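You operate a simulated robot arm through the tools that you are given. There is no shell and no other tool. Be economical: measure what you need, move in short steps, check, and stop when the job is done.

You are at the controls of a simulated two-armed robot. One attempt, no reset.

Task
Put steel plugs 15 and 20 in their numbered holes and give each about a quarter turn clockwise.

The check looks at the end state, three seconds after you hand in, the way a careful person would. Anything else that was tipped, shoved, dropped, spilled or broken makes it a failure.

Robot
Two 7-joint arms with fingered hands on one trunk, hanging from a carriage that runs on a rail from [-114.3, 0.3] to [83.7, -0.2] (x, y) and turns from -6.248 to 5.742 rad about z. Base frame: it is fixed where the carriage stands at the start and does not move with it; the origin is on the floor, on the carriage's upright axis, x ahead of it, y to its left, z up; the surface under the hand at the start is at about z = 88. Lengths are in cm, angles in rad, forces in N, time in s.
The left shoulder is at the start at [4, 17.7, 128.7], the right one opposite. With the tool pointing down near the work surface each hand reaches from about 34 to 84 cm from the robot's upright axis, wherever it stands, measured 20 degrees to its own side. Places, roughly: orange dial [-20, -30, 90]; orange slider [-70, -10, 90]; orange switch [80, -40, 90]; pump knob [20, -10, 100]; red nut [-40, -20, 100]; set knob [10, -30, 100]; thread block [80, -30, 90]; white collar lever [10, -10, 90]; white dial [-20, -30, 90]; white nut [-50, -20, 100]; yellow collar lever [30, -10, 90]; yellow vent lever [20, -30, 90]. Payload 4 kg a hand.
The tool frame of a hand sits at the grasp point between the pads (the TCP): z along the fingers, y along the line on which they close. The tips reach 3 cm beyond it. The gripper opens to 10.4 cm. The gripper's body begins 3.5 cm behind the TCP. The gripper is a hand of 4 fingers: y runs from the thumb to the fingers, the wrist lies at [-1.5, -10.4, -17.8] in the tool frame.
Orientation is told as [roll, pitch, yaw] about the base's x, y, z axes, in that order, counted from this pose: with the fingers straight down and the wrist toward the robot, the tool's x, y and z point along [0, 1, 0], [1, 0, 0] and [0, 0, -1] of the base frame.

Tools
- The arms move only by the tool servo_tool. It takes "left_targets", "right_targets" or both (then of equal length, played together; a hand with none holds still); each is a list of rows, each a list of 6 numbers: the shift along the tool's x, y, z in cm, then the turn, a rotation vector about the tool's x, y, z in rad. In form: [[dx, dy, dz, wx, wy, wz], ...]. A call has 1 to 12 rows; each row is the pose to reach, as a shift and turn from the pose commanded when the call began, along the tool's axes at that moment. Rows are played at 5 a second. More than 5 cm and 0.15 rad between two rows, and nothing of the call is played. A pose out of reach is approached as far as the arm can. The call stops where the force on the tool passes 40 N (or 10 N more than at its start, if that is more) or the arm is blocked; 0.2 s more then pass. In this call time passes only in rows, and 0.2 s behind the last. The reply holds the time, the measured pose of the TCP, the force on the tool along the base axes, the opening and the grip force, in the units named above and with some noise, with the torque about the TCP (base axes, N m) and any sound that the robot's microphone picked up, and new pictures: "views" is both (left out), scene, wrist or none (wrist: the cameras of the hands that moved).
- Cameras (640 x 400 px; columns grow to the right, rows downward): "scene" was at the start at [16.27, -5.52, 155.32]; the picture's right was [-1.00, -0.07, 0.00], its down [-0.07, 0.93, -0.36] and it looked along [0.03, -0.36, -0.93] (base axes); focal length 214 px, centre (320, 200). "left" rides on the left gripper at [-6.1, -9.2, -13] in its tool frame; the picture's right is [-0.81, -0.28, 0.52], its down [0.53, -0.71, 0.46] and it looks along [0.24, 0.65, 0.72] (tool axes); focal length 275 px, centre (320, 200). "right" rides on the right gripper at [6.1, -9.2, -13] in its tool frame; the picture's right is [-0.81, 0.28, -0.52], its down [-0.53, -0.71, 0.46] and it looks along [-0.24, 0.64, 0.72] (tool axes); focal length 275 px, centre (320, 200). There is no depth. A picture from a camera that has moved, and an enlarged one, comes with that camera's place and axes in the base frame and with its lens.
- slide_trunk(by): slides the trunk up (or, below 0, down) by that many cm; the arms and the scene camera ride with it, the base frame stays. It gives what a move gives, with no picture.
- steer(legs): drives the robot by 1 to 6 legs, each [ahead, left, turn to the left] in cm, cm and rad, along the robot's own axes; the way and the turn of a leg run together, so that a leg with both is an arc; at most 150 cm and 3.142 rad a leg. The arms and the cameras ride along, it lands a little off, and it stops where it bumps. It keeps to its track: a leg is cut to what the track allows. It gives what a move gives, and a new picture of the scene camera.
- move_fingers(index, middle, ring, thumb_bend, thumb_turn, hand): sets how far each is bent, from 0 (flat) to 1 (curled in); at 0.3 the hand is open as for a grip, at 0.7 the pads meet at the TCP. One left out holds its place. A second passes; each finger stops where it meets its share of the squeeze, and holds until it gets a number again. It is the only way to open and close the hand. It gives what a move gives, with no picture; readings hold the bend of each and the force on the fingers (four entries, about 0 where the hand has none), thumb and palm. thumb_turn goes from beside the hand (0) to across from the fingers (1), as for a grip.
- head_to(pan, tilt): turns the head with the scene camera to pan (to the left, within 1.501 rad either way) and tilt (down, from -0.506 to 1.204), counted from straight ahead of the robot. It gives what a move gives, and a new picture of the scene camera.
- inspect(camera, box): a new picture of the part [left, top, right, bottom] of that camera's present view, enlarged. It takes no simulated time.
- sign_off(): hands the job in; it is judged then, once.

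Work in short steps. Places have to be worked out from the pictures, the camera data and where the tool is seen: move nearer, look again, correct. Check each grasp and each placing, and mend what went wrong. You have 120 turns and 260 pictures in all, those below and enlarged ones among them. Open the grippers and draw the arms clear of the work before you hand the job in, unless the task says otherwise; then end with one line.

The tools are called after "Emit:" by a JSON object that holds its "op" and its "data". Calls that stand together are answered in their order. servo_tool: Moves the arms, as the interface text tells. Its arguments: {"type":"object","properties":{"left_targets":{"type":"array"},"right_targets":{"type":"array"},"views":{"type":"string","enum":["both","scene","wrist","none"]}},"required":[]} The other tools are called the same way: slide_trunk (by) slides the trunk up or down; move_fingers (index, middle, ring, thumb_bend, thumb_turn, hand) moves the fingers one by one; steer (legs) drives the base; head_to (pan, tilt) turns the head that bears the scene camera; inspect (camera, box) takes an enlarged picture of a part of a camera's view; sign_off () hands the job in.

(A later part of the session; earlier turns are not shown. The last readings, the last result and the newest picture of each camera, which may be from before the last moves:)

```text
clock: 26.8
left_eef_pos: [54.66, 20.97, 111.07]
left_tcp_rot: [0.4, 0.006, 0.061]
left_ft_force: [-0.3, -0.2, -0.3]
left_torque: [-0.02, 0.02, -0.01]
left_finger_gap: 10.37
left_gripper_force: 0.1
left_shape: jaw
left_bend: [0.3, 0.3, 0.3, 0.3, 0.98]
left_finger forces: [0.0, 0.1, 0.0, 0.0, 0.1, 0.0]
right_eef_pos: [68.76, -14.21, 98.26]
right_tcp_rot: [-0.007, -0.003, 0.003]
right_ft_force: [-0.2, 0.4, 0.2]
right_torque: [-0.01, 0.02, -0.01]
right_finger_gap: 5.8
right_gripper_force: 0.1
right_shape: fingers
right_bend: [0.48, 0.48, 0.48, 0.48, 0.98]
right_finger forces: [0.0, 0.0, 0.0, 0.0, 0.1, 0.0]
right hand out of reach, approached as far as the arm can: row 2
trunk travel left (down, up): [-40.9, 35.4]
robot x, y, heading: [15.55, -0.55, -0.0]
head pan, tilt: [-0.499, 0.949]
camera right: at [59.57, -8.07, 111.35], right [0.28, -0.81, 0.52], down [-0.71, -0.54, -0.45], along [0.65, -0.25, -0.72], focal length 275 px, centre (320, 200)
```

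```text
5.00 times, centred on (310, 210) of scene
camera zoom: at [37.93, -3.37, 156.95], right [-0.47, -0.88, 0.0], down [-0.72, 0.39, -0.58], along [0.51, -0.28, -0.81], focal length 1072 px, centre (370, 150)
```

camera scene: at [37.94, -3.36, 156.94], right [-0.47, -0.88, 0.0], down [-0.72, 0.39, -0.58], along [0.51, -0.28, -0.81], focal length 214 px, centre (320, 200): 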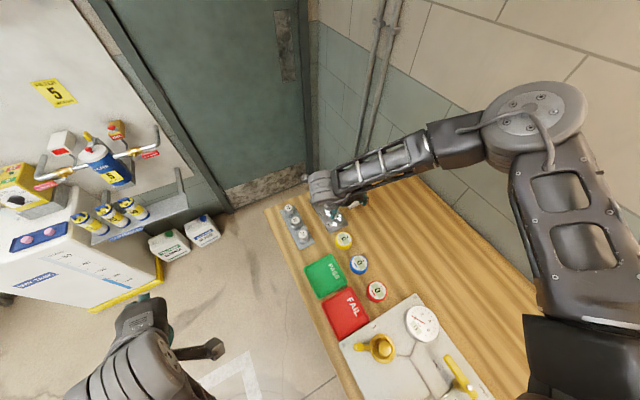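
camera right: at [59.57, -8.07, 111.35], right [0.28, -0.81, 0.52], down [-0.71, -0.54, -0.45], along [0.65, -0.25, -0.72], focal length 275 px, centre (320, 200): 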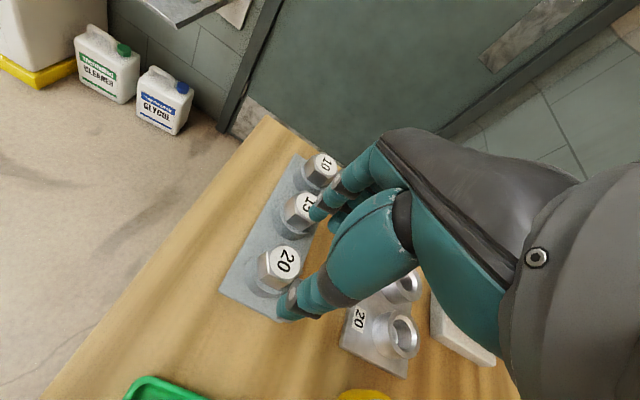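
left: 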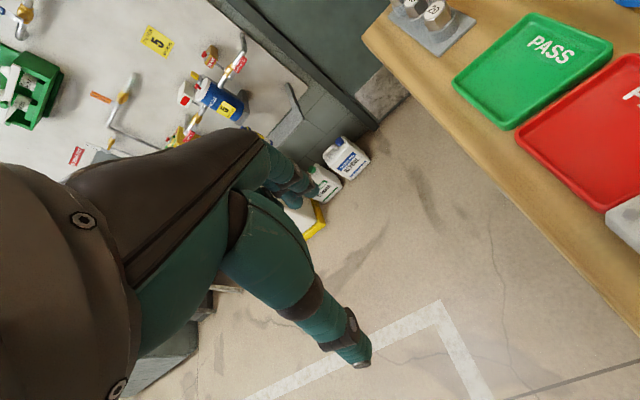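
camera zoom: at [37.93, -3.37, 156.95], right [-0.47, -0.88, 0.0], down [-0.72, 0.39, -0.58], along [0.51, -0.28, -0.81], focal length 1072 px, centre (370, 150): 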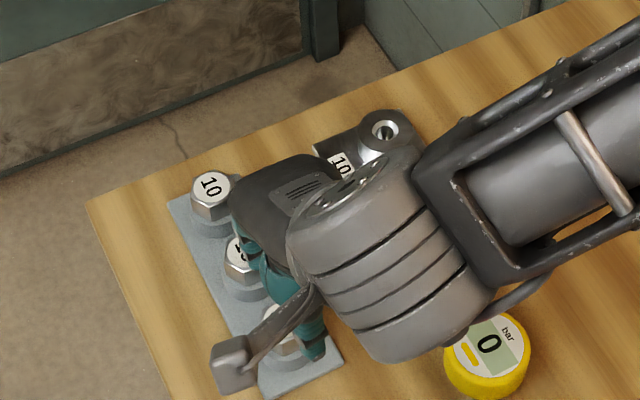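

At z 98 it is out of reach again, because the plug lies too near the robot's midline for the right arm. I'll raise the hand and turn the robot left 0.25 rad, which puts the work more to its right side.

Emit:
{"op": "servo_tool", "data": {"right_targets": [[0, 0, -4, 0, 0, 0], [0, 0, -8, 0, 0, 0]], "views": "none"}}

Emit:
{"op": "steer", "data": {"legs": [[0, 0, 0.25]]}}

```text
clock: 27.4
left_eef_pos: [54.69, 21.01, 111.08]
left_tcp_rot: [0.401, 0.006, 0.061]
left_ft_force: [0.0, 0.1, -0.4]
left_torque: [0.0, 0.02, 0.02]
left_finger_gap: 10.38
left_gripper_force: 0.0
left_shape: jaw
left_bend: [0.3, 0.3, 0.3, 0.3, 0.98]
left_finger forces: [0.0, 0.1, 0.0, 0.1, 0.1, 0.1]
right_eef_pos: [68.81, -13.99, 106.66]
right_tcp_rot: [-0.01, -0.001, 0.001]
right_ft_force: [0.9, -0.5, 0.0]
right_torque: [0.01, 0.0, 0.0]
right_finger_gap: 5.78
right_gripper_force: 0.1
right_shape: fingers
right_bend: [0.48, 0.48, 0.48, 0.48, 0.98]
right_finger forces: [0.0, 0.1, 0.0, 0.1, 0.0, 0.0]
trunk travel left (down, up): [-40.9, 35.4]
robot x, y, heading: [15.44, -0.13, 0.009]
head pan, tilt: [-0.499, 0.949]
```

```text
clock: 28.7
left_eef_pos: [48.21, 30.28, 111.13]
left_tcp_rot: [0.403, 0.007, 0.315]
left_ft_force: [-0.1, -0.6, 0.3]
left_torque: [-0.02, 0.0, 0.0]
left_finger_gap: 10.35
left_gripper_force: 0.1
left_shape: jaw
left_bend: [0.3, 0.3, 0.3, 0.3, 0.98]
left_finger forces: [0.0, 0.0, 0.0, 0.0, 0.0, 0.1]
right_eef_pos: [70.74, -0.22, 106.56]
right_tcp_rot: [-0.008, 0.001, 0.256]
right_ft_force: [-0.4, -0.2, -0.6]
right_torque: [0.02, 0.03, 0.0]
right_finger_gap: 5.79
right_gripper_force: 0.1
right_shape: fingers
right_bend: [0.48, 0.48, 0.48, 0.48, 0.98]
right_finger forces: [0.0, 0.0, 0.0, 0.1, 0.0, 0.1]
trunk travel left (down, up): [-40.9, 35.4]
robot x, y, heading: [15.72, -0.36, 0.259]
head pan, tilt: [-0.499, 0.949]
camera scene: at [38.07, 2.39, 156.94], right [-0.24, -0.97, 0.0], down [-0.79, 0.19, -0.58], along [0.57, -0.14, -0.81], focal length 214 px, centre (320, 200)
```

scene: 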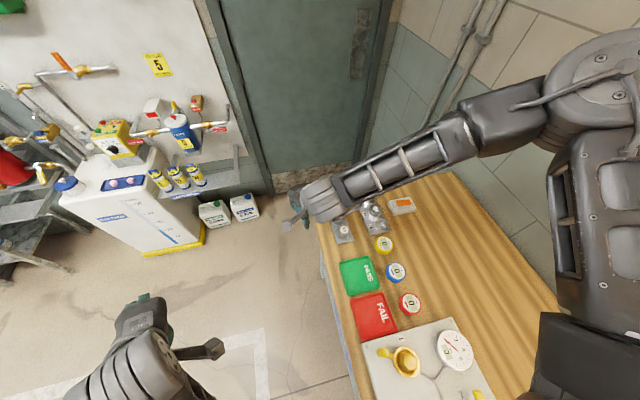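

Turned. Now bring the hand back over plug 20 at yaw 0, z≈104, then 98.

Emit:
{"op": "servo_tool", "data": {"right_targets": [[-3.5, -1.5, 0, 0, 0, 0.1], [-7, -3, 0, 0, 0, 0.2], [-10, -4, 1, 0, 0, 0.256], [-12.5, -5.03, 2.5, 0, 0, 0.256], [-12.5, -5.03, 5.5, 0, 0, 0.256], [-12.5, -5.03, 8.5, 0, 0, 0.256]], "views": "wrist"}}

Emit:
{"op": "inspect", "data": {"camera": "scene", "box": [310, 170, 410, 250]}}

```text
clock: 30.1
left_eef_pos: [48.26, 30.15, 111.14]
left_tcp_rot: [0.403, 0.007, 0.315]
left_ft_force: [0.5, 0.3, -0.2]
left_torque: [0.03, -0.04, 0.02]
left_finger_gap: 10.34
left_gripper_force: 0.1
left_shape: jaw
left_bend: [0.3, 0.3, 0.3, 0.3, 0.98]
left_finger forces: [0.0, 0.0, 0.1, 0.0, 0.1, 0.0]
right_eef_pos: [69.1, -14.06, 98.02]
right_tcp_rot: [-0.009, -0.005, -0.001]
right_ft_force: [0.3, -0.1, -0.4]
right_torque: [0.01, 0.0, -0.04]
right_finger_gap: 5.8
right_gripper_force: 0.1
right_shape: fingers
right_bend: [0.48, 0.48, 0.48, 0.48, 0.98]
right_finger forces: [0.1, 0.1, 0.1, 0.0, 0.0, 0.1]
trunk travel left (down, up): [-40.9, 35.4]
robot x, y, heading: [15.82, 0.21, 0.257]
head pan, tilt: [-0.499, 0.949]
camera right: at [59.85, -7.87, 111.1], right [0.27, -0.81, 0.52], down [-0.71, -0.54, -0.45], along [0.65, -0.25, -0.72], focal length 275 px, centre (320, 200)
```

right: 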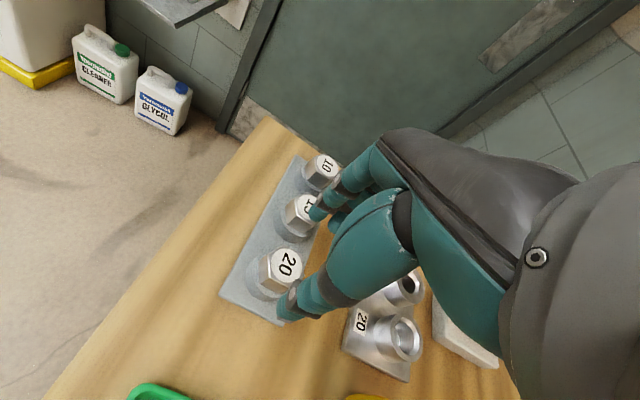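

```text
5.00 times, centred on (360, 210) of scene
camera zoom: at [38.06, 2.37, 156.95], right [-0.24, -0.97, 0.0], down [-0.79, 0.19, -0.58], along [0.57, -0.14, -0.81], focal length 1072 px, centre (120, 150)
```

zoom: 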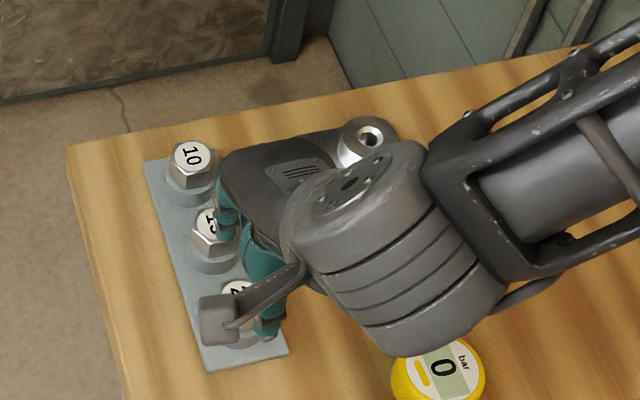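

Reachable now. Plug 20 is at [69.1,-13.56], so shift y by +0.5 and descend 2 cm, watching the finger clearance to plug 15.

Emit:
{"op": "servo_tool", "data": {"right_targets": [[0.45, 0, 0, 0, 0, 0], [0.45, 0, 1, 0, 0, 0], [0.45, 0, 2, 0, 0, 0]], "views": "wrist"}}

Emit:
{"op": "inspect", "data": {"camera": "right", "box": [220, 130, 420, 330]}}

```text
clock: 30.9
left_eef_pos: [48.28, 30.07, 111.08]
left_tcp_rot: [0.404, 0.008, 0.314]
left_ft_force: [-0.3, -0.6, -0.4]
left_torque: [-0.01, 0.02, 0.02]
left_finger_gap: 10.38
left_gripper_force: 0.1
left_shape: jaw
left_bend: [0.3, 0.3, 0.3, 0.3, 0.98]
left_finger forces: [0.1, 0.0, 0.0, 0.0, 0.0, 0.0]
right_eef_pos: [69.07, -13.53, 96.09]
right_tcp_rot: [-0.006, -0.003, -0.001]
right_ft_force: [0.3, -0.1, -0.4]
right_torque: [0.03, 0.02, 0.02]
right_finger_gap: 5.78
right_gripper_force: 0.1
right_shape: fingers
right_bend: [0.48, 0.48, 0.48, 0.48, 0.98]
right_finger forces: [0.0, 0.1, 0.0, 0.0, 0.1, 0.0]
trunk travel left (down, up): [-40.9, 35.4]
robot x, y, heading: [15.65, 0.08, 0.256]
head pan, tilt: [-0.499, 0.949]
camera right: at [59.92, -7.25, 109.12], right [0.27, -0.81, 0.52], down [-0.71, -0.54, -0.45], along [0.65, -0.25, -0.72], focal length 275 px, centre (320, 200)
```

right: 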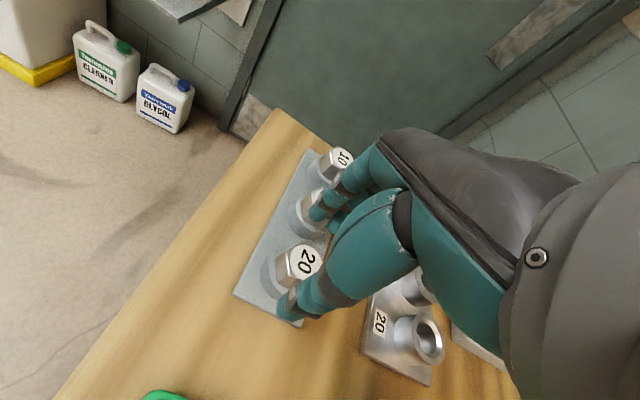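

```text
2.00 times, centred on (320, 230) of right
camera zoom: at [59.92, -7.25, 109.12], right [0.27, -0.81, 0.52], down [-0.71, -0.54, -0.45], along [0.65, -0.25, -0.72], focal length 551 px, centre (320, 140)
```

zoom: 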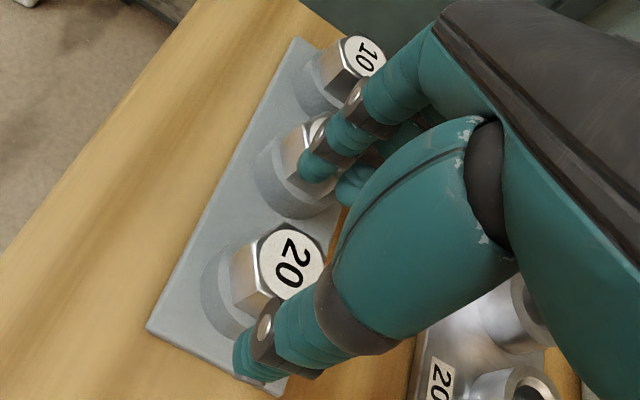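

The fingertips straddle the plug symmetrically, but the index is only about 0.4 cm from plug 15. Close slightly to a gap of about 4.6, then descend to z≈94.3.

Emit:
{"op": "move_fingers", "data": {"hand": "right", "index": 0.52, "middle": 0.52, "ring": 0.52, "thumb_bend": 0.52}}

Emit:
{"op": "servo_tool", "data": {"right_targets": [[0, 0, 0.9, 0, 0, 0], [0, 0, 1.8, 0, 0, 0]], "views": "wrist"}}

Emit:
{"op": "inspect", "data": {"camera": "right", "box": [220, 130, 420, 330]}}

```text
clock: 31.9
left_eef_pos: [48.19, 30.14, 111.01]
left_tcp_rot: [0.402, 0.006, 0.315]
left_ft_force: [-0.7, 0.3, 0.4]
left_torque: [-0.01, 0.02, 0.0]
left_finger_gap: 10.37
left_gripper_force: 0.0
left_shape: jaw
left_bend: [0.3, 0.3, 0.3, 0.3, 0.98]
left_finger forces: [0.1, 0.1, 0.1, 0.0, 0.0, 0.0]
right_eef_pos: [69.08, -13.37, 96.14]
right_tcp_rot: [-0.006, -0.004, 0.0]
right_ft_force: [-0.2, -0.6, -0.2]
right_torque: [-0.01, 0.01, -0.03]
right_finger_gap: 4.74
right_gripper_force: 0.1
right_shape: fingers
right_bend: [0.52, 0.52, 0.52, 0.52, 0.98]
right_finger forces: [0.1, 0.0, 0.1, 0.0, 0.0, 0.0]
trunk travel left (down, up): [-40.9, 35.4]
robot x, y, heading: [16.03, -0.08, 0.261]
head pan, tilt: [-0.499, 0.949]
```

```text
clock: 32.5
left_eef_pos: [48.27, 30.17, 111.15]
left_tcp_rot: [0.403, 0.007, 0.313]
left_ft_force: [0.1, -0.4, 0.8]
left_torque: [0.02, 0.0, 0.02]
left_finger_gap: 10.36
left_gripper_force: 0.1
left_shape: jaw
left_bend: [0.3, 0.3, 0.3, 0.3, 0.98]
left_finger forces: [0.0, 0.0, 0.1, 0.0, 0.0, 0.0]
right_eef_pos: [68.99, -13.45, 94.4]
right_tcp_rot: [-0.008, -0.001, 0.0]
right_ft_force: [0.1, 0.3, 0.7]
right_torque: [0.0, -0.01, -0.01]
right_finger_gap: 4.72
right_gripper_force: 0.2
right_shape: fingers
right_bend: [0.52, 0.52, 0.52, 0.52, 0.98]
right_finger forces: [0.0, 0.7, 0.1, 0.0, 0.0, 0.0]
trunk travel left (down, up): [-40.9, 35.4]
robot x, y, heading: [15.59, -0.18, 0.252]
head pan, tilt: [-0.499, 0.949]
camera right: at [59.82, -7.27, 107.34], right [0.27, -0.81, 0.52], down [-0.71, -0.54, -0.45], along [0.65, -0.25, -0.72], focal length 275 px, centre (320, 200)
```

right: 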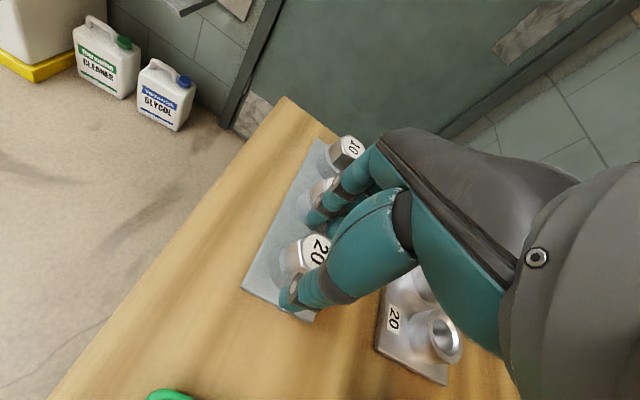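

```text
2.00 times, centred on (320, 230) of right
camera zoom: at [59.82, -7.27, 107.34], right [0.27, -0.81, 0.52], down [-0.71, -0.54, -0.45], along [0.65, -0.25, -0.72], focal length 551 px, centre (320, 140)
```

zoom: 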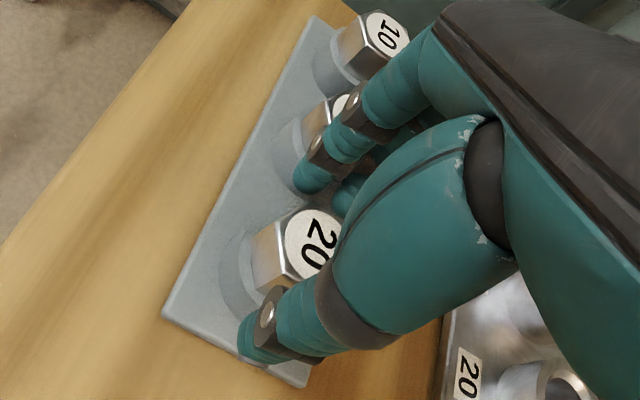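

The tips are straddling the head at z≈91.4, with a slight 0.7 N touch on the middle finger. Close the hand on the plug.

Emit:
{"op": "move_fingers", "data": {"hand": "right", "index": 0.7, "middle": 0.7, "ring": 0.7, "thumb_bend": 0.7}}

Emit:
{"op": "inspect", "data": {"camera": "right", "box": [220, 130, 420, 330]}}

```text
clock: 33.5
left_eef_pos: [48.21, 30.03, 111.09]
left_tcp_rot: [0.401, 0.006, 0.314]
left_ft_force: [0.2, 0.4, 0.5]
left_torque: [-0.02, 0.01, -0.01]
left_finger_gap: 10.37
left_gripper_force: 0.1
left_shape: jaw
left_bend: [0.3, 0.3, 0.3, 0.3, 0.98]
left_finger forces: [0.0, 0.1, 0.1, 0.0, 0.0, 0.0]
right_eef_pos: [69.0, -13.56, 94.43]
right_tcp_rot: [-0.009, -0.004, -0.002]
right_ft_force: [3.1, -1.0, -0.1]
right_torque: [-0.07, -0.07, 0.06]
right_finger_gap: 2.64
right_gripper_force: 10.5
right_shape: fingers
right_bend: [0.62, 0.64, 0.7, 0.6, 0.96]
right_finger forces: [5.4, 6.8, 0.0, 0.0, 8.8, 0.0]
trunk travel left (down, up): [-40.9, 35.4]
robot x, y, heading: [15.59, 0.21, 0.26]
head pan, tilt: [-0.499, 0.949]
```

```text
2.00 times, centred on (320, 230) of right
camera zoom: at [59.91, -7.3, 107.37], right [0.27, -0.81, 0.52], down [-0.71, -0.54, -0.45], along [0.65, -0.25, -0.72], focal length 551 px, centre (320, 140)
```

zoom: 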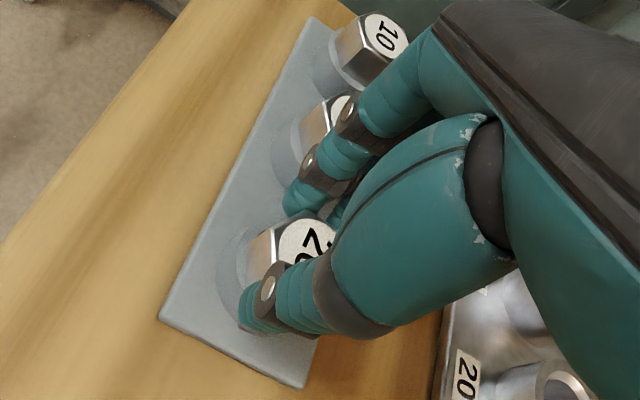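

Grip: index 5.4 N, middle 6.8 N, thumb 8.8 N, gap 2.6 cm. The plug sits between index/middle and thumb. Lift straight up.

Emit:
{"op": "servo_tool", "data": {"right_targets": [[0, 0, -1, 0, 0, 0], [0, 0, -2, 0, 0, 0], [0, 0, -4, 0, 0, 0], [0, 0, -6, 0, 0, 0], [0, 0, -8, 0, 0, 0]], "views": "both"}}

Emit:
{"op": "inspect", "data": {"camera": "right", "box": [220, 130, 420, 330]}}

```text
clock: 34.7
left_eef_pos: [48.17, 30.17, 111.0]
left_tcp_rot: [0.402, 0.007, 0.315]
left_ft_force: [0.2, 0.3, 0.1]
left_torque: [0.02, 0.0, -0.01]
left_finger_gap: 10.37
left_gripper_force: 0.0
left_shape: jaw
left_bend: [0.3, 0.3, 0.3, 0.3, 0.98]
left_finger forces: [0.1, 0.0, 0.1, 0.0, 0.0, 0.0]
right_eef_pos: [68.78, -13.31, 102.45]
right_tcp_rot: [-0.007, -0.003, -0.001]
right_ft_force: [0.2, 0.0, -3.0]
right_torque: [-0.02, 0.01, 0.01]
right_finger_gap: 2.61
right_gripper_force: 10.7
right_shape: fingers
right_bend: [0.62, 0.65, 0.7, 0.6, 0.96]
right_finger forces: [5.0, 5.3, 0.0, 0.1, 10.2, 0.0]
trunk travel left (down, up): [-40.9, 35.4]
robot x, y, heading: [15.91, -0.2, 0.266]
head pan, tilt: [-0.499, 0.949]
camera scene: at [38.06, 2.37, 156.94], right [-0.24, -0.97, 0.0], down [-0.79, 0.19, -0.58], along [0.57, -0.14, -0.81], focal length 214 px, centre (320, 200)
camera right: at [59.67, -7.12, 115.33], right [0.27, -0.81, 0.52], down [-0.71, -0.54, -0.45], along [0.65, -0.25, -0.72], focal length 275 px, centre (320, 200)
```

scene: 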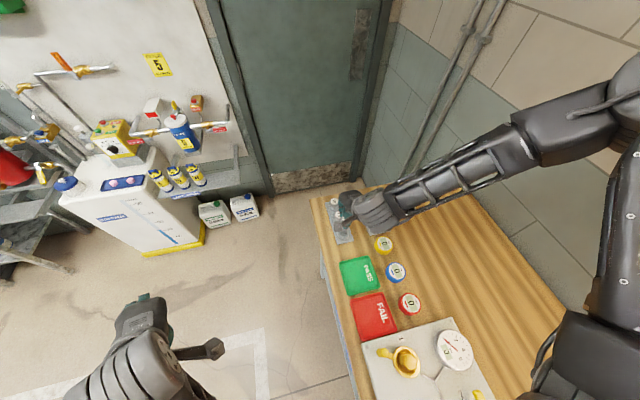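
right: 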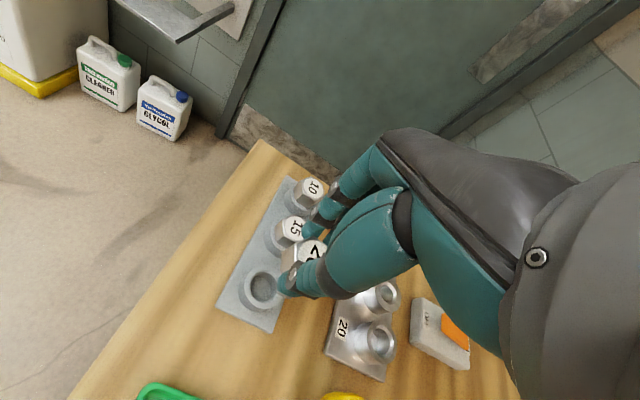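

```text
2.00 times, centred on (320, 230) of right
camera zoom: at [59.67, -7.12, 115.33], right [0.27, -0.81, 0.52], down [-0.71, -0.54, -0.45], along [0.65, -0.25, -0.72], focal length 551 px, centre (320, 140)
```

zoom: 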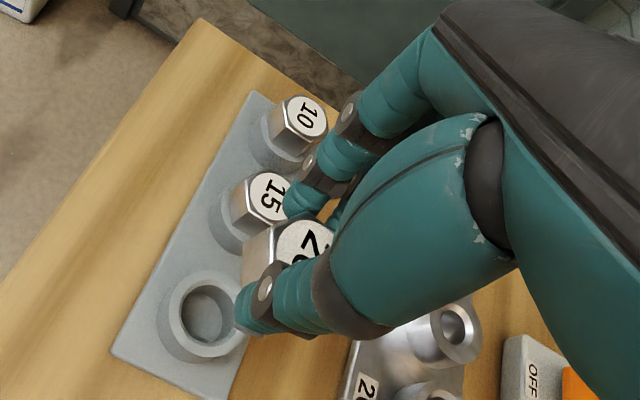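

Plug 20 is lifted (about 3 N). Carry it over to hole 20 and turn to yaw +0.65, staying high.

Emit:
{"op": "servo_tool", "data": {"right_targets": [[-3, 0.1, -0.5, 0, 0, -0.13], [-6, 0.2, -1, 0, 0, -0.26], [-9, 0.4, -1, 0, 0, -0.39], [-12, 0.6, -1, 0, 0, -0.52], [-14.1, 0.7, -0.5, 0, 0, -0.65]], "views": "both"}}

Emit:
{"op": "inspect", "data": {"camera": "right", "box": [180, 130, 420, 380]}}

Emit:
{"op": "inspect", "data": {"camera": "scene", "box": [310, 160, 430, 260]}}

```text
clock: 35.9
left_eef_pos: [48.17, 30.15, 111.07]
left_tcp_rot: [0.4, 0.007, 0.316]
left_ft_force: [0.5, -0.2, 0.1]
left_torque: [0.01, -0.05, 0.02]
left_finger_gap: 10.36
left_gripper_force: 0.1
left_shape: jaw
left_bend: [0.3, 0.3, 0.3, 0.3, 0.98]
left_finger forces: [0.1, 0.0, 0.0, 0.0, 0.0, 0.0]
right_eef_pos: [69.36, -27.25, 103.04]
right_tcp_rot: [-0.008, 0.003, 0.651]
right_ft_force: [0.6, -0.4, -1.8]
right_torque: [0.04, 0.03, 0.01]
right_finger_gap: 2.65
right_gripper_force: 9.8
right_shape: fingers
right_bend: [0.62, 0.65, 0.7, 0.6, 0.96]
right_finger forces: [5.1, 5.2, 0.0, 0.0, 10.2, 0.0]
trunk travel left (down, up): [-40.9, 35.4]
robot x, y, heading: [15.45, 0.22, 0.258]
head pan, tilt: [-0.499, 0.949]
camera scene: at [38.07, 2.37, 156.94], right [-0.24, -0.97, 0.0], down [-0.79, 0.19, -0.58], along [0.57, -0.14, -0.81], focal length 214 px, centre (320, 200)
camera right: at [58.46, -27.88, 116.08], right [0.71, -0.47, 0.52], down [-0.24, -0.86, -0.45], along [0.66, 0.19, -0.72], focal length 275 px, centre (320, 200)
```

scene: 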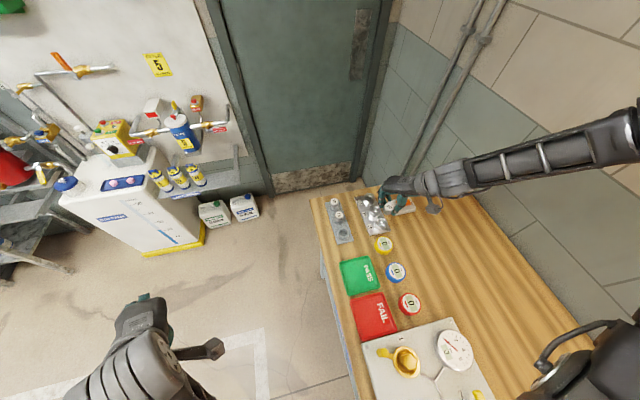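
right: 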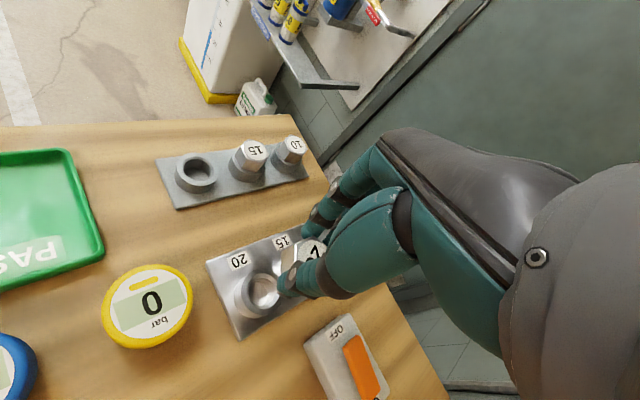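

```text
1.60 times, centred on (300, 255) of right
camera zoom: at [58.46, -27.88, 116.08], right [0.71, -0.47, 0.52], down [-0.24, -0.86, -0.45], along [0.66, 0.19, -0.72], focal length 440 px, centre (352, 112)
```

zoom: 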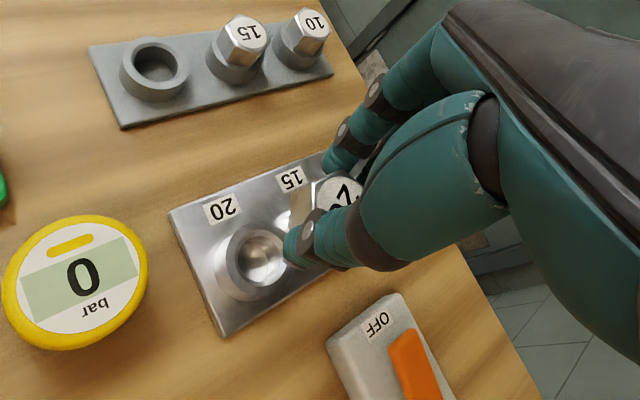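

```text
4.00 times, centred on (370, 210) of scene
camera zoom: at [38.07, 2.37, 156.94], right [-0.24, -0.97, 0.0], down [-0.79, 0.19, -0.58], along [0.57, -0.14, -0.81], focal length 858 px, centre (120, 160)
```

zoom: 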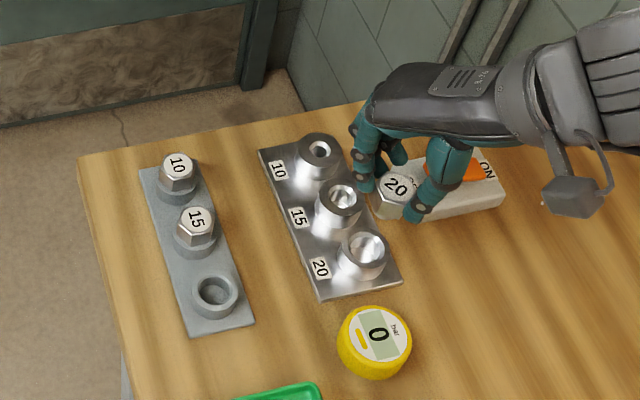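

The scene camera now sees plug and block clearly. Combining the views, hole 20 is at about [69.55,-27.4], boss top about 91.2. Descend to z≈98.3 and check alignment.

Emit:
{"op": "servo_tool", "data": {"right_targets": [[-0.2, 0.1, 1.6, 0, 0, 0], [-0.2, 0.1, 3.2, 0, 0, 0], [-0.2, 0.1, 4.7, 0, 0, 0]], "views": "none"}}

Emit:
{"op": "inspect", "data": {"camera": "scene", "box": [340, 180, 400, 230]}}

Emit:
{"op": "inspect", "data": {"camera": "right", "box": [230, 180, 390, 320]}}

```text
clock: 36.7
left_eef_pos: [48.23, 30.23, 111.11]
left_tcp_rot: [0.405, 0.007, 0.314]
left_ft_force: [-0.1, 0.1, -0.4]
left_torque: [0.0, 0.01, -0.03]
left_finger_gap: 10.4
left_gripper_force: 0.1
left_shape: jaw
left_bend: [0.3, 0.3, 0.3, 0.3, 0.98]
left_finger forces: [0.0, 0.0, 0.1, 0.0, 0.1, 0.0]
right_eef_pos: [69.81, -27.4, 98.19]
right_tcp_rot: [-0.009, 0.001, 0.65]
right_ft_force: [-0.1, -0.4, -1.3]
right_torque: [-0.03, 0.04, -0.01]
right_finger_gap: 2.63
right_gripper_force: 10.9
right_shape: fingers
right_bend: [0.62, 0.65, 0.7, 0.6, 0.96]
right_finger forces: [5.2, 5.2, 0.1, 0.0, 10.1, 0.1]
trunk travel left (down, up): [-40.9, 35.4]
robot x, y, heading: [15.9, 0.22, 0.256]
head pan, tilt: [-0.499, 0.949]
```

```text
8.00 times, centred on (370, 205) of scene
camera zoom: at [38.06, 2.38, 156.94], right [-0.24, -0.97, 0.0], down [-0.79, 0.19, -0.58], along [0.57, -0.14, -0.81], focal length 1716 px, centre (-80, 160)
```

zoom: 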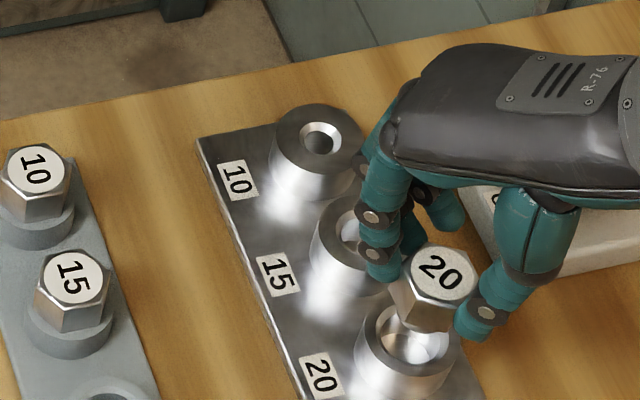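

```text
2.86 times, centred on (310, 250) of right
camera zoom: at [58.76, -27.99, 111.19], right [0.71, -0.48, 0.52], down [-0.24, -0.86, -0.45], along [0.66, 0.19, -0.72], focal length 786 px, centre (349, 57)
```

zoom: 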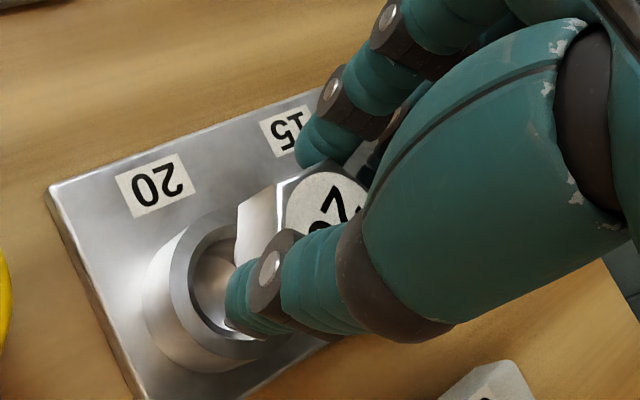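

Head centre computes to about [69.6,-27.6], close. Zoom further on the hole rim to compare.

Emit:
{"op": "inspect", "data": {"camera": "scene", "box": [368, 205, 396, 235]}}

```text
13.33 times, centred on (382, 220) of scene
camera zoom: at [38.06, 2.38, 156.94], right [-0.24, -0.97, 0.0], down [-0.79, 0.19, -0.58], along [0.57, -0.14, -0.81], focal length 2860 px, centre (-507, -67)
```

zoom: 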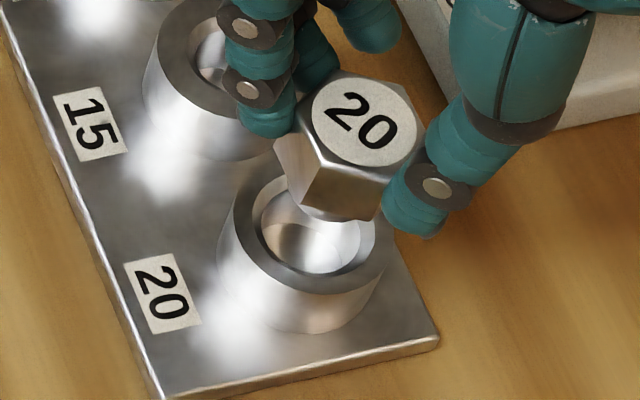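

Both views say the hole lies about (+0.36,-0.17) cm from the plug axis. Apply that shift and descend gently.

Emit:
{"op": "servo_tool", "data": {"right_targets": [[-0.35, 0.18, 0, 0, 0, 0], [-0.35, 0.18, 0.6, 0, 0, 0], [-0.35, 0.18, 1.2, 0, 0, 0]], "views": "none"}}

Emit:
{"op": "inspect", "data": {"camera": "scene", "box": [368, 205, 396, 235]}}

Emit:
{"op": "inspect", "data": {"camera": "right", "box": [230, 180, 390, 320]}}

```text
clock: 37.5
left_eef_pos: [48.14, 30.14, 111.04]
left_tcp_rot: [0.405, 0.007, 0.314]
left_ft_force: [0.3, -0.1, 0.1]
left_torque: [0.03, 0.01, 0.01]
left_finger_gap: 10.36
left_gripper_force: 0.0
left_shape: jaw
left_bend: [0.3, 0.3, 0.3, 0.3, 0.98]
left_finger forces: [0.0, 0.1, 0.1, 0.0, 0.0, 0.1]
right_eef_pos: [70.17, -27.71, 96.94]
right_tcp_rot: [-0.009, 0.002, 0.651]
right_ft_force: [-0.1, -0.4, -2.5]
right_torque: [-0.01, -0.02, 0.01]
right_finger_gap: 2.63
right_gripper_force: 10.2
right_shape: fingers
right_bend: [0.62, 0.65, 0.7, 0.6, 0.96]
right_finger forces: [5.2, 5.2, 0.1, 0.0, 10.1, 0.0]
trunk travel left (down, up): [-40.9, 35.4]
robot x, y, heading: [15.19, -0.25, 0.257]
head pan, tilt: [-0.499, 0.949]
```

```text
13.33 times, centred on (382, 220) of scene
camera zoom: at [38.06, 2.37, 156.94], right [-0.24, -0.97, 0.0], down [-0.79, 0.19, -0.58], along [0.57, -0.14, -0.81], focal length 2860 px, centre (-507, -67)
```

zoom: 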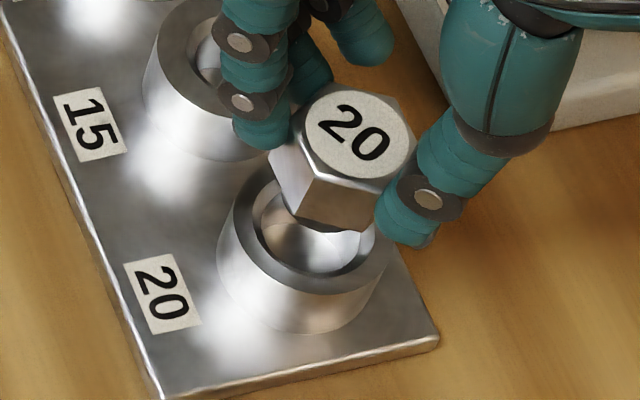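

```text
2.86 times, centred on (310, 250) of right
camera zoom: at [59.1, -28.26, 110.0], right [0.71, -0.48, 0.52], down [-0.25, -0.86, -0.45], along [0.66, 0.19, -0.72], focal length 786 px, centre (349, 57)
```

zoom: 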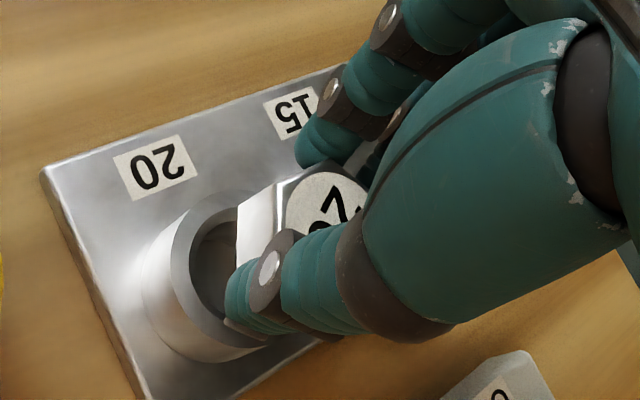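

Aligned to about 0.1–0.2 cm and no contact yet. Lower further, watching force.

Emit:
{"op": "servo_tool", "data": {"right_targets": [[0, 0, 0.5, 0, 0, 0], [0, 0, 1.0, 0, 0, 0]], "views": "none"}}

Emit:
{"op": "inspect", "data": {"camera": "scene", "box": [368, 205, 396, 235]}}

```text
clock: 38.1
left_eef_pos: [48.08, 30.1, 111.08]
left_tcp_rot: [0.403, 0.007, 0.315]
left_ft_force: [0.3, -0.7, -0.1]
left_torque: [-0.02, 0.01, -0.01]
left_finger_gap: 10.34
left_gripper_force: 0.0
left_shape: jaw
left_bend: [0.3, 0.3, 0.3, 0.3, 0.98]
left_finger forces: [0.0, 0.1, 0.0, 0.0, 0.0, 0.0]
right_eef_pos: [70.23, -27.56, 96.03]
right_tcp_rot: [-0.009, 0.0, 0.651]
right_ft_force: [-0.3, -0.4, -1.1]
right_torque: [-0.05, 0.02, -0.01]
right_finger_gap: 2.61
right_gripper_force: 10.6
right_shape: fingers
right_bend: [0.62, 0.65, 0.7, 0.6, 0.96]
right_finger forces: [5.1, 5.1, 0.1, 0.0, 10.2, 0.1]
trunk travel left (down, up): [-40.9, 35.4]
robot x, y, heading: [15.96, 0.23, 0.262]
head pan, tilt: [-0.499, 0.949]
```

```text
13.33 times, centred on (382, 220) of scene
camera zoom: at [38.06, 2.37, 156.94], right [-0.24, -0.97, 0.0], down [-0.79, 0.19, -0.58], along [0.57, -0.14, -0.81], focal length 2860 px, centre (-507, -67)
```

zoom: 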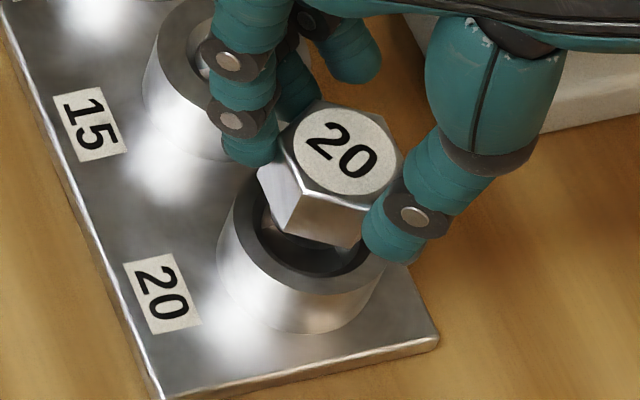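

No contact and still aligned. Continue down.

Emit:
{"op": "servo_tool", "data": {"right_targets": [[0, 0, 0.4, 0, 0, 0], [0, 0, 0.8, 0, 0, 0], [0, 0, 1.2, 0, 0, 0]], "views": "none"}}

Emit:
{"op": "inspect", "data": {"camera": "scene", "box": [368, 205, 396, 235]}}

```text
clock: 38.9
left_eef_pos: [48.18, 30.18, 111.17]
left_tcp_rot: [0.403, 0.008, 0.312]
left_ft_force: [0.7, 0.0, 0.3]
left_torque: [0.02, -0.03, -0.01]
left_finger_gap: 10.38
left_gripper_force: 0.1
left_shape: jaw
left_bend: [0.3, 0.3, 0.3, 0.3, 0.98]
left_finger forces: [0.0, 0.0, 0.0, 0.0, 0.1, 0.1]
right_eef_pos: [70.16, -27.4, 94.87]
right_tcp_rot: [-0.008, 0.001, 0.651]
right_ft_force: [-4.4, 3.7, 8.7]
right_torque: [0.03, 0.28, 0.03]
right_finger_gap: 2.63
right_gripper_force: 10.2
right_shape: fingers
right_bend: [0.63, 0.66, 0.7, 0.6, 0.95]
right_finger forces: [5.6, 3.9, 0.1, 0.0, 12.0, 0.0]
trunk travel left (down, up): [-40.9, 35.4]
robot x, y, heading: [15.36, 0.25, 0.26]
head pan, tilt: [-0.499, 0.949]
```

```text
13.33 times, centred on (382, 220) of scene
camera zoom: at [38.05, 2.38, 156.96], right [-0.24, -0.97, 0.0], down [-0.79, 0.19, -0.58], along [0.57, -0.14, -0.81], focal length 2860 px, centre (-507, -67)
```

zoom: 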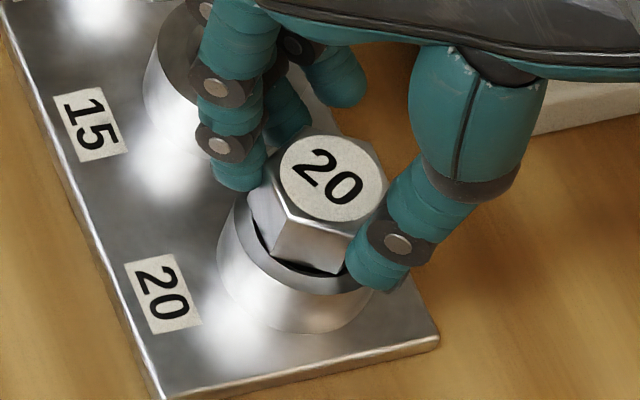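

Contact with lateral force (-4,+4 N), so the plug is mostly in but pressed to one side. Relieve by (-0.2,+0.15), then press a little.

Emit:
{"op": "servo_tool", "data": {"right_targets": [[0.12, -0.03, 0, 0, 0, 0], [0.24, -0.06, 0, 0, 0, 0], [0.24, -0.06, 0.3, 0, 0, 0]], "views": "none"}}

Emit:
{"op": "inspect", "data": {"camera": "scene", "box": [368, 205, 396, 235]}}

Emit:
{"op": "inspect", "data": {"camera": "right", "box": [230, 180, 390, 320]}}

```text
clock: 39.7
left_eef_pos: [48.25, 30.19, 111.18]
left_tcp_rot: [0.403, 0.005, 0.314]
left_ft_force: [-0.4, -0.1, 0.6]
left_torque: [0.0, -0.02, 0.0]
left_finger_gap: 10.38
left_gripper_force: 0.1
left_shape: jaw
left_bend: [0.3, 0.3, 0.3, 0.3, 0.98]
left_finger forces: [0.0, 0.1, 0.0, 0.0, 0.0, 0.0]
right_eef_pos: [70.32, -27.43, 94.69]
right_tcp_rot: [-0.009, 0.0, 0.651]
right_ft_force: [-3.1, 2.1, 16.6]
right_torque: [0.01, 0.18, 0.04]
right_finger_gap: 2.6
right_gripper_force: 12.4
right_shape: fingers
right_bend: [0.63, 0.66, 0.7, 0.61, 0.95]
right_finger forces: [6.3, 5.7, 0.1, 0.0, 12.6, 0.0]
trunk travel left (down, up): [-40.9, 35.4]
robot x, y, heading: [15.76, 0.07, 0.26]
head pan, tilt: [-0.499, 0.949]
```

```text
13.33 times, centred on (382, 220) of scene
camera zoom: at [38.12, 2.36, 156.99], right [-0.24, -0.97, 0.0], down [-0.79, 0.19, -0.58], along [0.57, -0.14, -0.81], focal length 2860 px, centre (-507, -67)
```

zoom: 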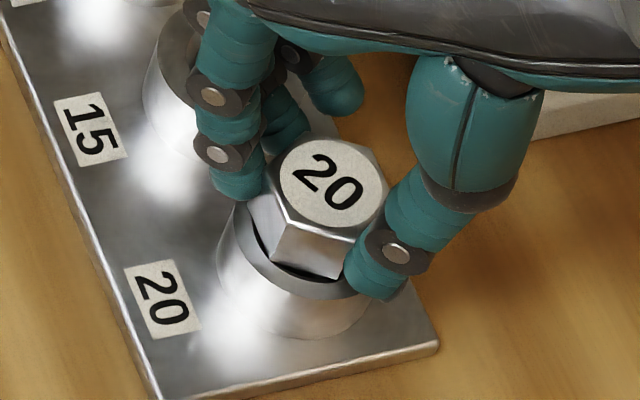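

```text
2.86 times, centred on (310, 250) of right
camera zoom: at [59.16, -28.1, 107.71], right [0.71, -0.48, 0.52], down [-0.24, -0.86, -0.45], along [0.66, 0.19, -0.72], focal length 786 px, centre (349, 57)
```

zoom: 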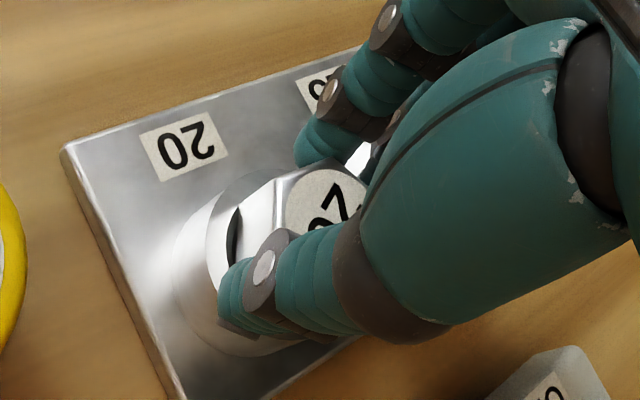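

The plug is in the bore with the head about 0.4 cm above the rim, and pressing doesn't sink it further (probably the thread start). I'll start turning clockwise a small amount and watch forces.

Emit:
{"op": "servo_tool", "data": {"right_targets": [[-0.03, 0, -0.1, 0, 0, 0.1], [-0.06, 0, -0.1, 0, 0, 0.2], [-0.09, -0.01, -0.1, 0, 0, 0.3]], "views": "none"}}

Emit:
{"op": "inspect", "data": {"camera": "scene", "box": [368, 205, 396, 235]}}

```text
clock: 40.5
left_eef_pos: [48.26, 30.09, 111.11]
left_tcp_rot: [0.402, 0.006, 0.315]
left_ft_force: [-0.3, 0.3, 0.3]
left_torque: [0.04, 0.0, 0.02]
left_finger_gap: 10.35
left_gripper_force: 0.1
left_shape: jaw
left_bend: [0.3, 0.3, 0.3, 0.3, 0.98]
left_finger forces: [0.0, 0.0, 0.0, 0.1, 0.0, 0.0]
right_eef_pos: [70.04, -27.37, 94.63]
right_tcp_rot: [-0.007, -0.004, 0.348]
right_ft_force: [-1.1, 3.1, 12.5]
right_torque: [0.07, 0.11, 0.09]
right_finger_gap: 2.6
right_gripper_force: 11.8
right_shape: fingers
right_bend: [0.64, 0.65, 0.7, 0.6, 0.96]
right_finger forces: [6.5, 6.4, 0.1, 0.1, 10.9, 0.1]
trunk travel left (down, up): [-40.9, 35.4]
robot x, y, heading: [15.85, 0.09, 0.256]
head pan, tilt: [-0.499, 0.949]
```

```text
13.33 times, centred on (382, 220) of scene
camera zoom: at [38.12, 2.38, 156.96], right [-0.24, -0.97, 0.0], down [-0.79, 0.19, -0.58], along [0.57, -0.14, -0.81], focal length 2860 px, centre (-507, -67)
```

zoom: 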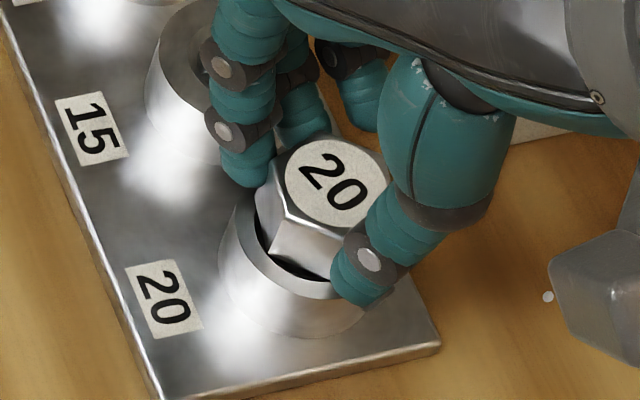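

The hex turned with the hand, but the head still sits about 0.4 cm high and the side force is now mainly +y. The plug seems to rest on the chamfer off-centre, so shift toward +y under light pressure.

Emit:
{"op": "servo_tool", "data": {"right_targets": [[0.1, -0.01, 0, 0, 0, 0], [0.2, -0.01, 0.05, 0, 0, 0], [0.3, -0.01, 0.1, 0, 0, 0]], "views": "none"}}

Emit:
{"op": "inspect", "data": {"camera": "scene", "box": [368, 205, 396, 235]}}

```text
clock: 41.3
left_eef_pos: [48.36, 30.02, 111.11]
left_tcp_rot: [0.401, 0.004, 0.315]
left_ft_force: [-0.3, 0.7, 0.3]
left_torque: [0.0, 0.02, 0.01]
left_finger_gap: 10.37
left_gripper_force: 0.2
left_shape: jaw
left_bend: [0.3, 0.3, 0.3, 0.3, 0.98]
left_finger forces: [0.0, 0.1, 0.1, 0.0, 0.0, 0.0]
right_eef_pos: [70.12, -27.36, 94.65]
right_tcp_rot: [-0.011, -0.002, 0.348]
right_ft_force: [1.4, -2.6, 14.0]
right_torque: [-0.1, -0.02, 0.04]
right_finger_gap: 2.55
right_gripper_force: 11.5
right_shape: fingers
right_bend: [0.64, 0.65, 0.7, 0.6, 0.96]
right_finger forces: [5.3, 8.3, 0.0, 0.0, 10.6, 0.0]
trunk travel left (down, up): [-40.9, 35.4]
robot x, y, heading: [15.65, 0.22, 0.259]
head pan, tilt: [-0.499, 0.949]
```

```text
13.33 times, centred on (382, 220) of scene
camera zoom: at [38.15, 2.31, 156.97], right [-0.24, -0.97, 0.0], down [-0.79, 0.19, -0.58], along [0.57, -0.14, -0.81], focal length 2860 px, centre (-507, -67)
```

zoom: 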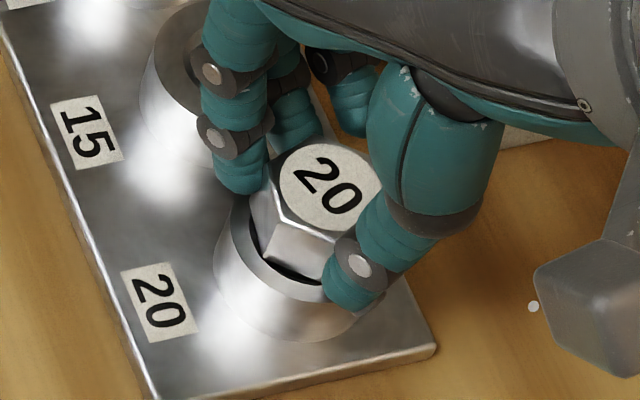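

The side force flipped sign without motion, so the shank is actually captive in the bore with little play. I'll centre the command and continue turning clockwise another 0.4 rad with light pressure.

Emit:
{"op": "servo_tool", "data": {"right_targets": [[-0.12, 0, -0.05, 0, 0, 0], [-0.15, 0, -0.05, 0, 0, 0.1], [-0.18, 0, -0.05, 0, 0, 0.2], [-0.21, 0.01, -0.05, 0, 0, 0.3], [-0.24, 0.01, -0.05, 0, 0, 0.4]], "views": "none"}}

Emit:
{"op": "inspect", "data": {"camera": "scene", "box": [368, 205, 396, 235]}}

```text
clock: 42.5
left_eef_pos: [48.28, 29.98, 111.13]
left_tcp_rot: [0.401, 0.004, 0.314]
left_ft_force: [-0.6, -0.3, 0.2]
left_torque: [0.0, -0.01, -0.01]
left_finger_gap: 10.37
left_gripper_force: 0.0
left_shape: jaw
left_bend: [0.3, 0.3, 0.3, 0.3, 0.98]
left_finger forces: [0.0, 0.0, 0.0, 0.1, 0.0, 0.0]
right_eef_pos: [70.12, -27.59, 94.52]
right_tcp_rot: [-0.006, -0.005, -0.052]
right_ft_force: [0.3, 0.4, 13.4]
right_torque: [0.02, 0.02, 0.08]
right_finger_gap: 2.54
right_gripper_force: 11.6
right_shape: fingers
right_bend: [0.64, 0.65, 0.7, 0.6, 0.97]
right_finger forces: [5.9, 6.9, 0.0, 0.0, 10.5, 0.1]
trunk travel left (down, up): [-40.9, 35.4]
robot x, y, heading: [15.72, 0.02, 0.254]
head pan, tilt: [-0.499, 0.949]
```

```text
13.33 times, centred on (382, 220) of scene
camera zoom: at [38.12, 2.35, 156.96], right [-0.24, -0.97, 0.0], down [-0.79, 0.19, -0.58], along [0.57, -0.14, -0.81], focal length 2860 px, centre (-507, -67)
```

zoom: 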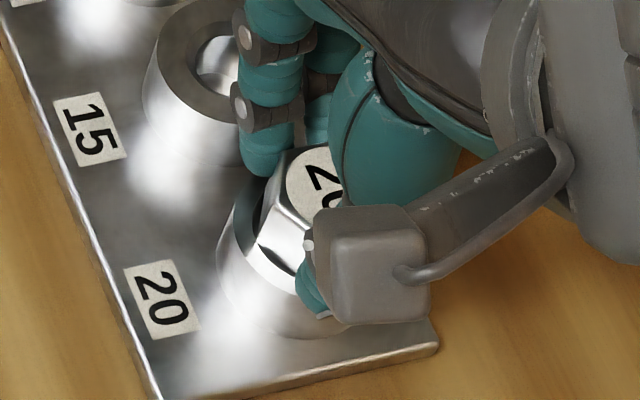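

Side forces are near zero, the plug is turning with the hand, and z is slowly sinking. Continue 0.9 rad more.

Emit:
{"op": "servo_tool", "data": {"right_targets": [[-0.03, 0, 0, 0, 0, 0.1], [-0.06, 0, 0, 0, 0, 0.2], [-0.09, 0, 0, 0, 0, 0.3], [-0.12, 0, 0, 0, 0, 0.4], [-0.15, 0, 0, 0, 0, 0.5], [-0.18, -0.01, 0, 0, 0, 0.6], [-0.21, -0.02, 0, 0, 0, 0.7], [-0.24, -0.03, 0, 0, 0, 0.8], [-0.27, -0.035, 0, 0, 0, 0.9]], "views": "both"}}

Emit:
{"op": "inspect", "data": {"camera": "right", "box": [230, 180, 390, 320]}}

```text
clock: 44.5
left_eef_pos: [48.18, 30.1, 111.21]
left_tcp_rot: [0.401, 0.005, 0.315]
left_ft_force: [0.0, -0.1, -0.3]
left_torque: [-0.03, 0.0, 0.01]
left_finger_gap: 10.38
left_gripper_force: 0.1
left_shape: jaw
left_bend: [0.3, 0.3, 0.3, 0.3, 0.98]
left_finger forces: [0.0, 0.0, 0.1, 0.1, 0.1, 0.1]
right_eef_pos: [70.13, -27.72, 94.63]
right_tcp_rot: [-0.002, -0.009, -0.953]
right_ft_force: [1.2, -0.2, 6.7]
right_torque: [0.0, 0.01, 0.08]
right_finger_gap: 2.5
right_gripper_force: 10.7
right_shape: fingers
right_bend: [0.64, 0.65, 0.7, 0.6, 0.97]
right_finger forces: [5.6, 6.3, 0.0, 0.0, 9.5, 0.0]
trunk travel left (down, up): [-40.9, 35.4]
robot x, y, heading: [15.95, -0.24, 0.26]
head pan, tilt: [-0.499, 0.949]
camera scene: at [38.1, 2.36, 156.95], right [-0.24, -0.97, 0.0], down [-0.79, 0.19, -0.58], along [0.57, -0.14, -0.81], focal length 214 px, centre (320, 200)
camera right: at [69.71, -16.7, 107.57], right [-0.5, -0.69, 0.52], down [-0.85, 0.27, -0.46], along [0.18, -0.67, -0.72], focal length 275 px, centre (320, 200)
```

scene: 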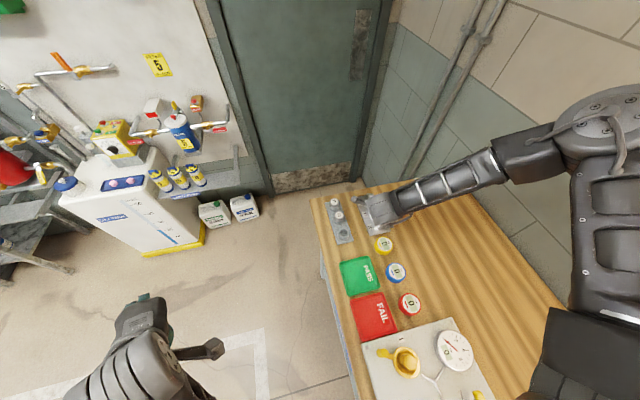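
right: 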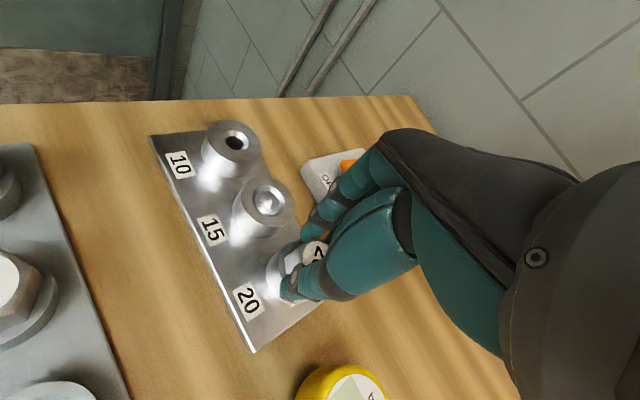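

```text
2.86 times, centred on (310, 250) of right
camera zoom: at [69.71, -16.7, 107.57], right [-0.5, -0.69, 0.52], down [-0.85, 0.27, -0.46], along [0.18, -0.67, -0.72], focal length 786 px, centre (349, 57)
```

zoom: 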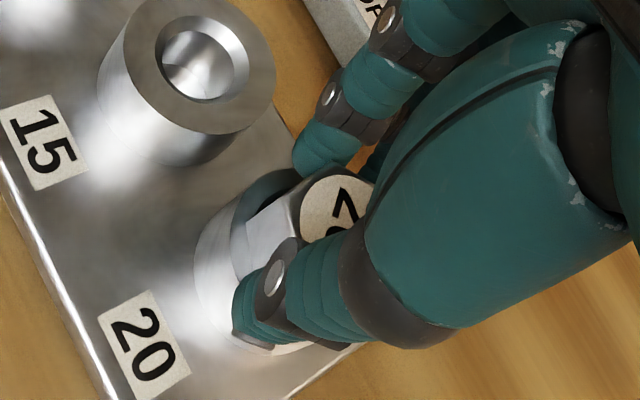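

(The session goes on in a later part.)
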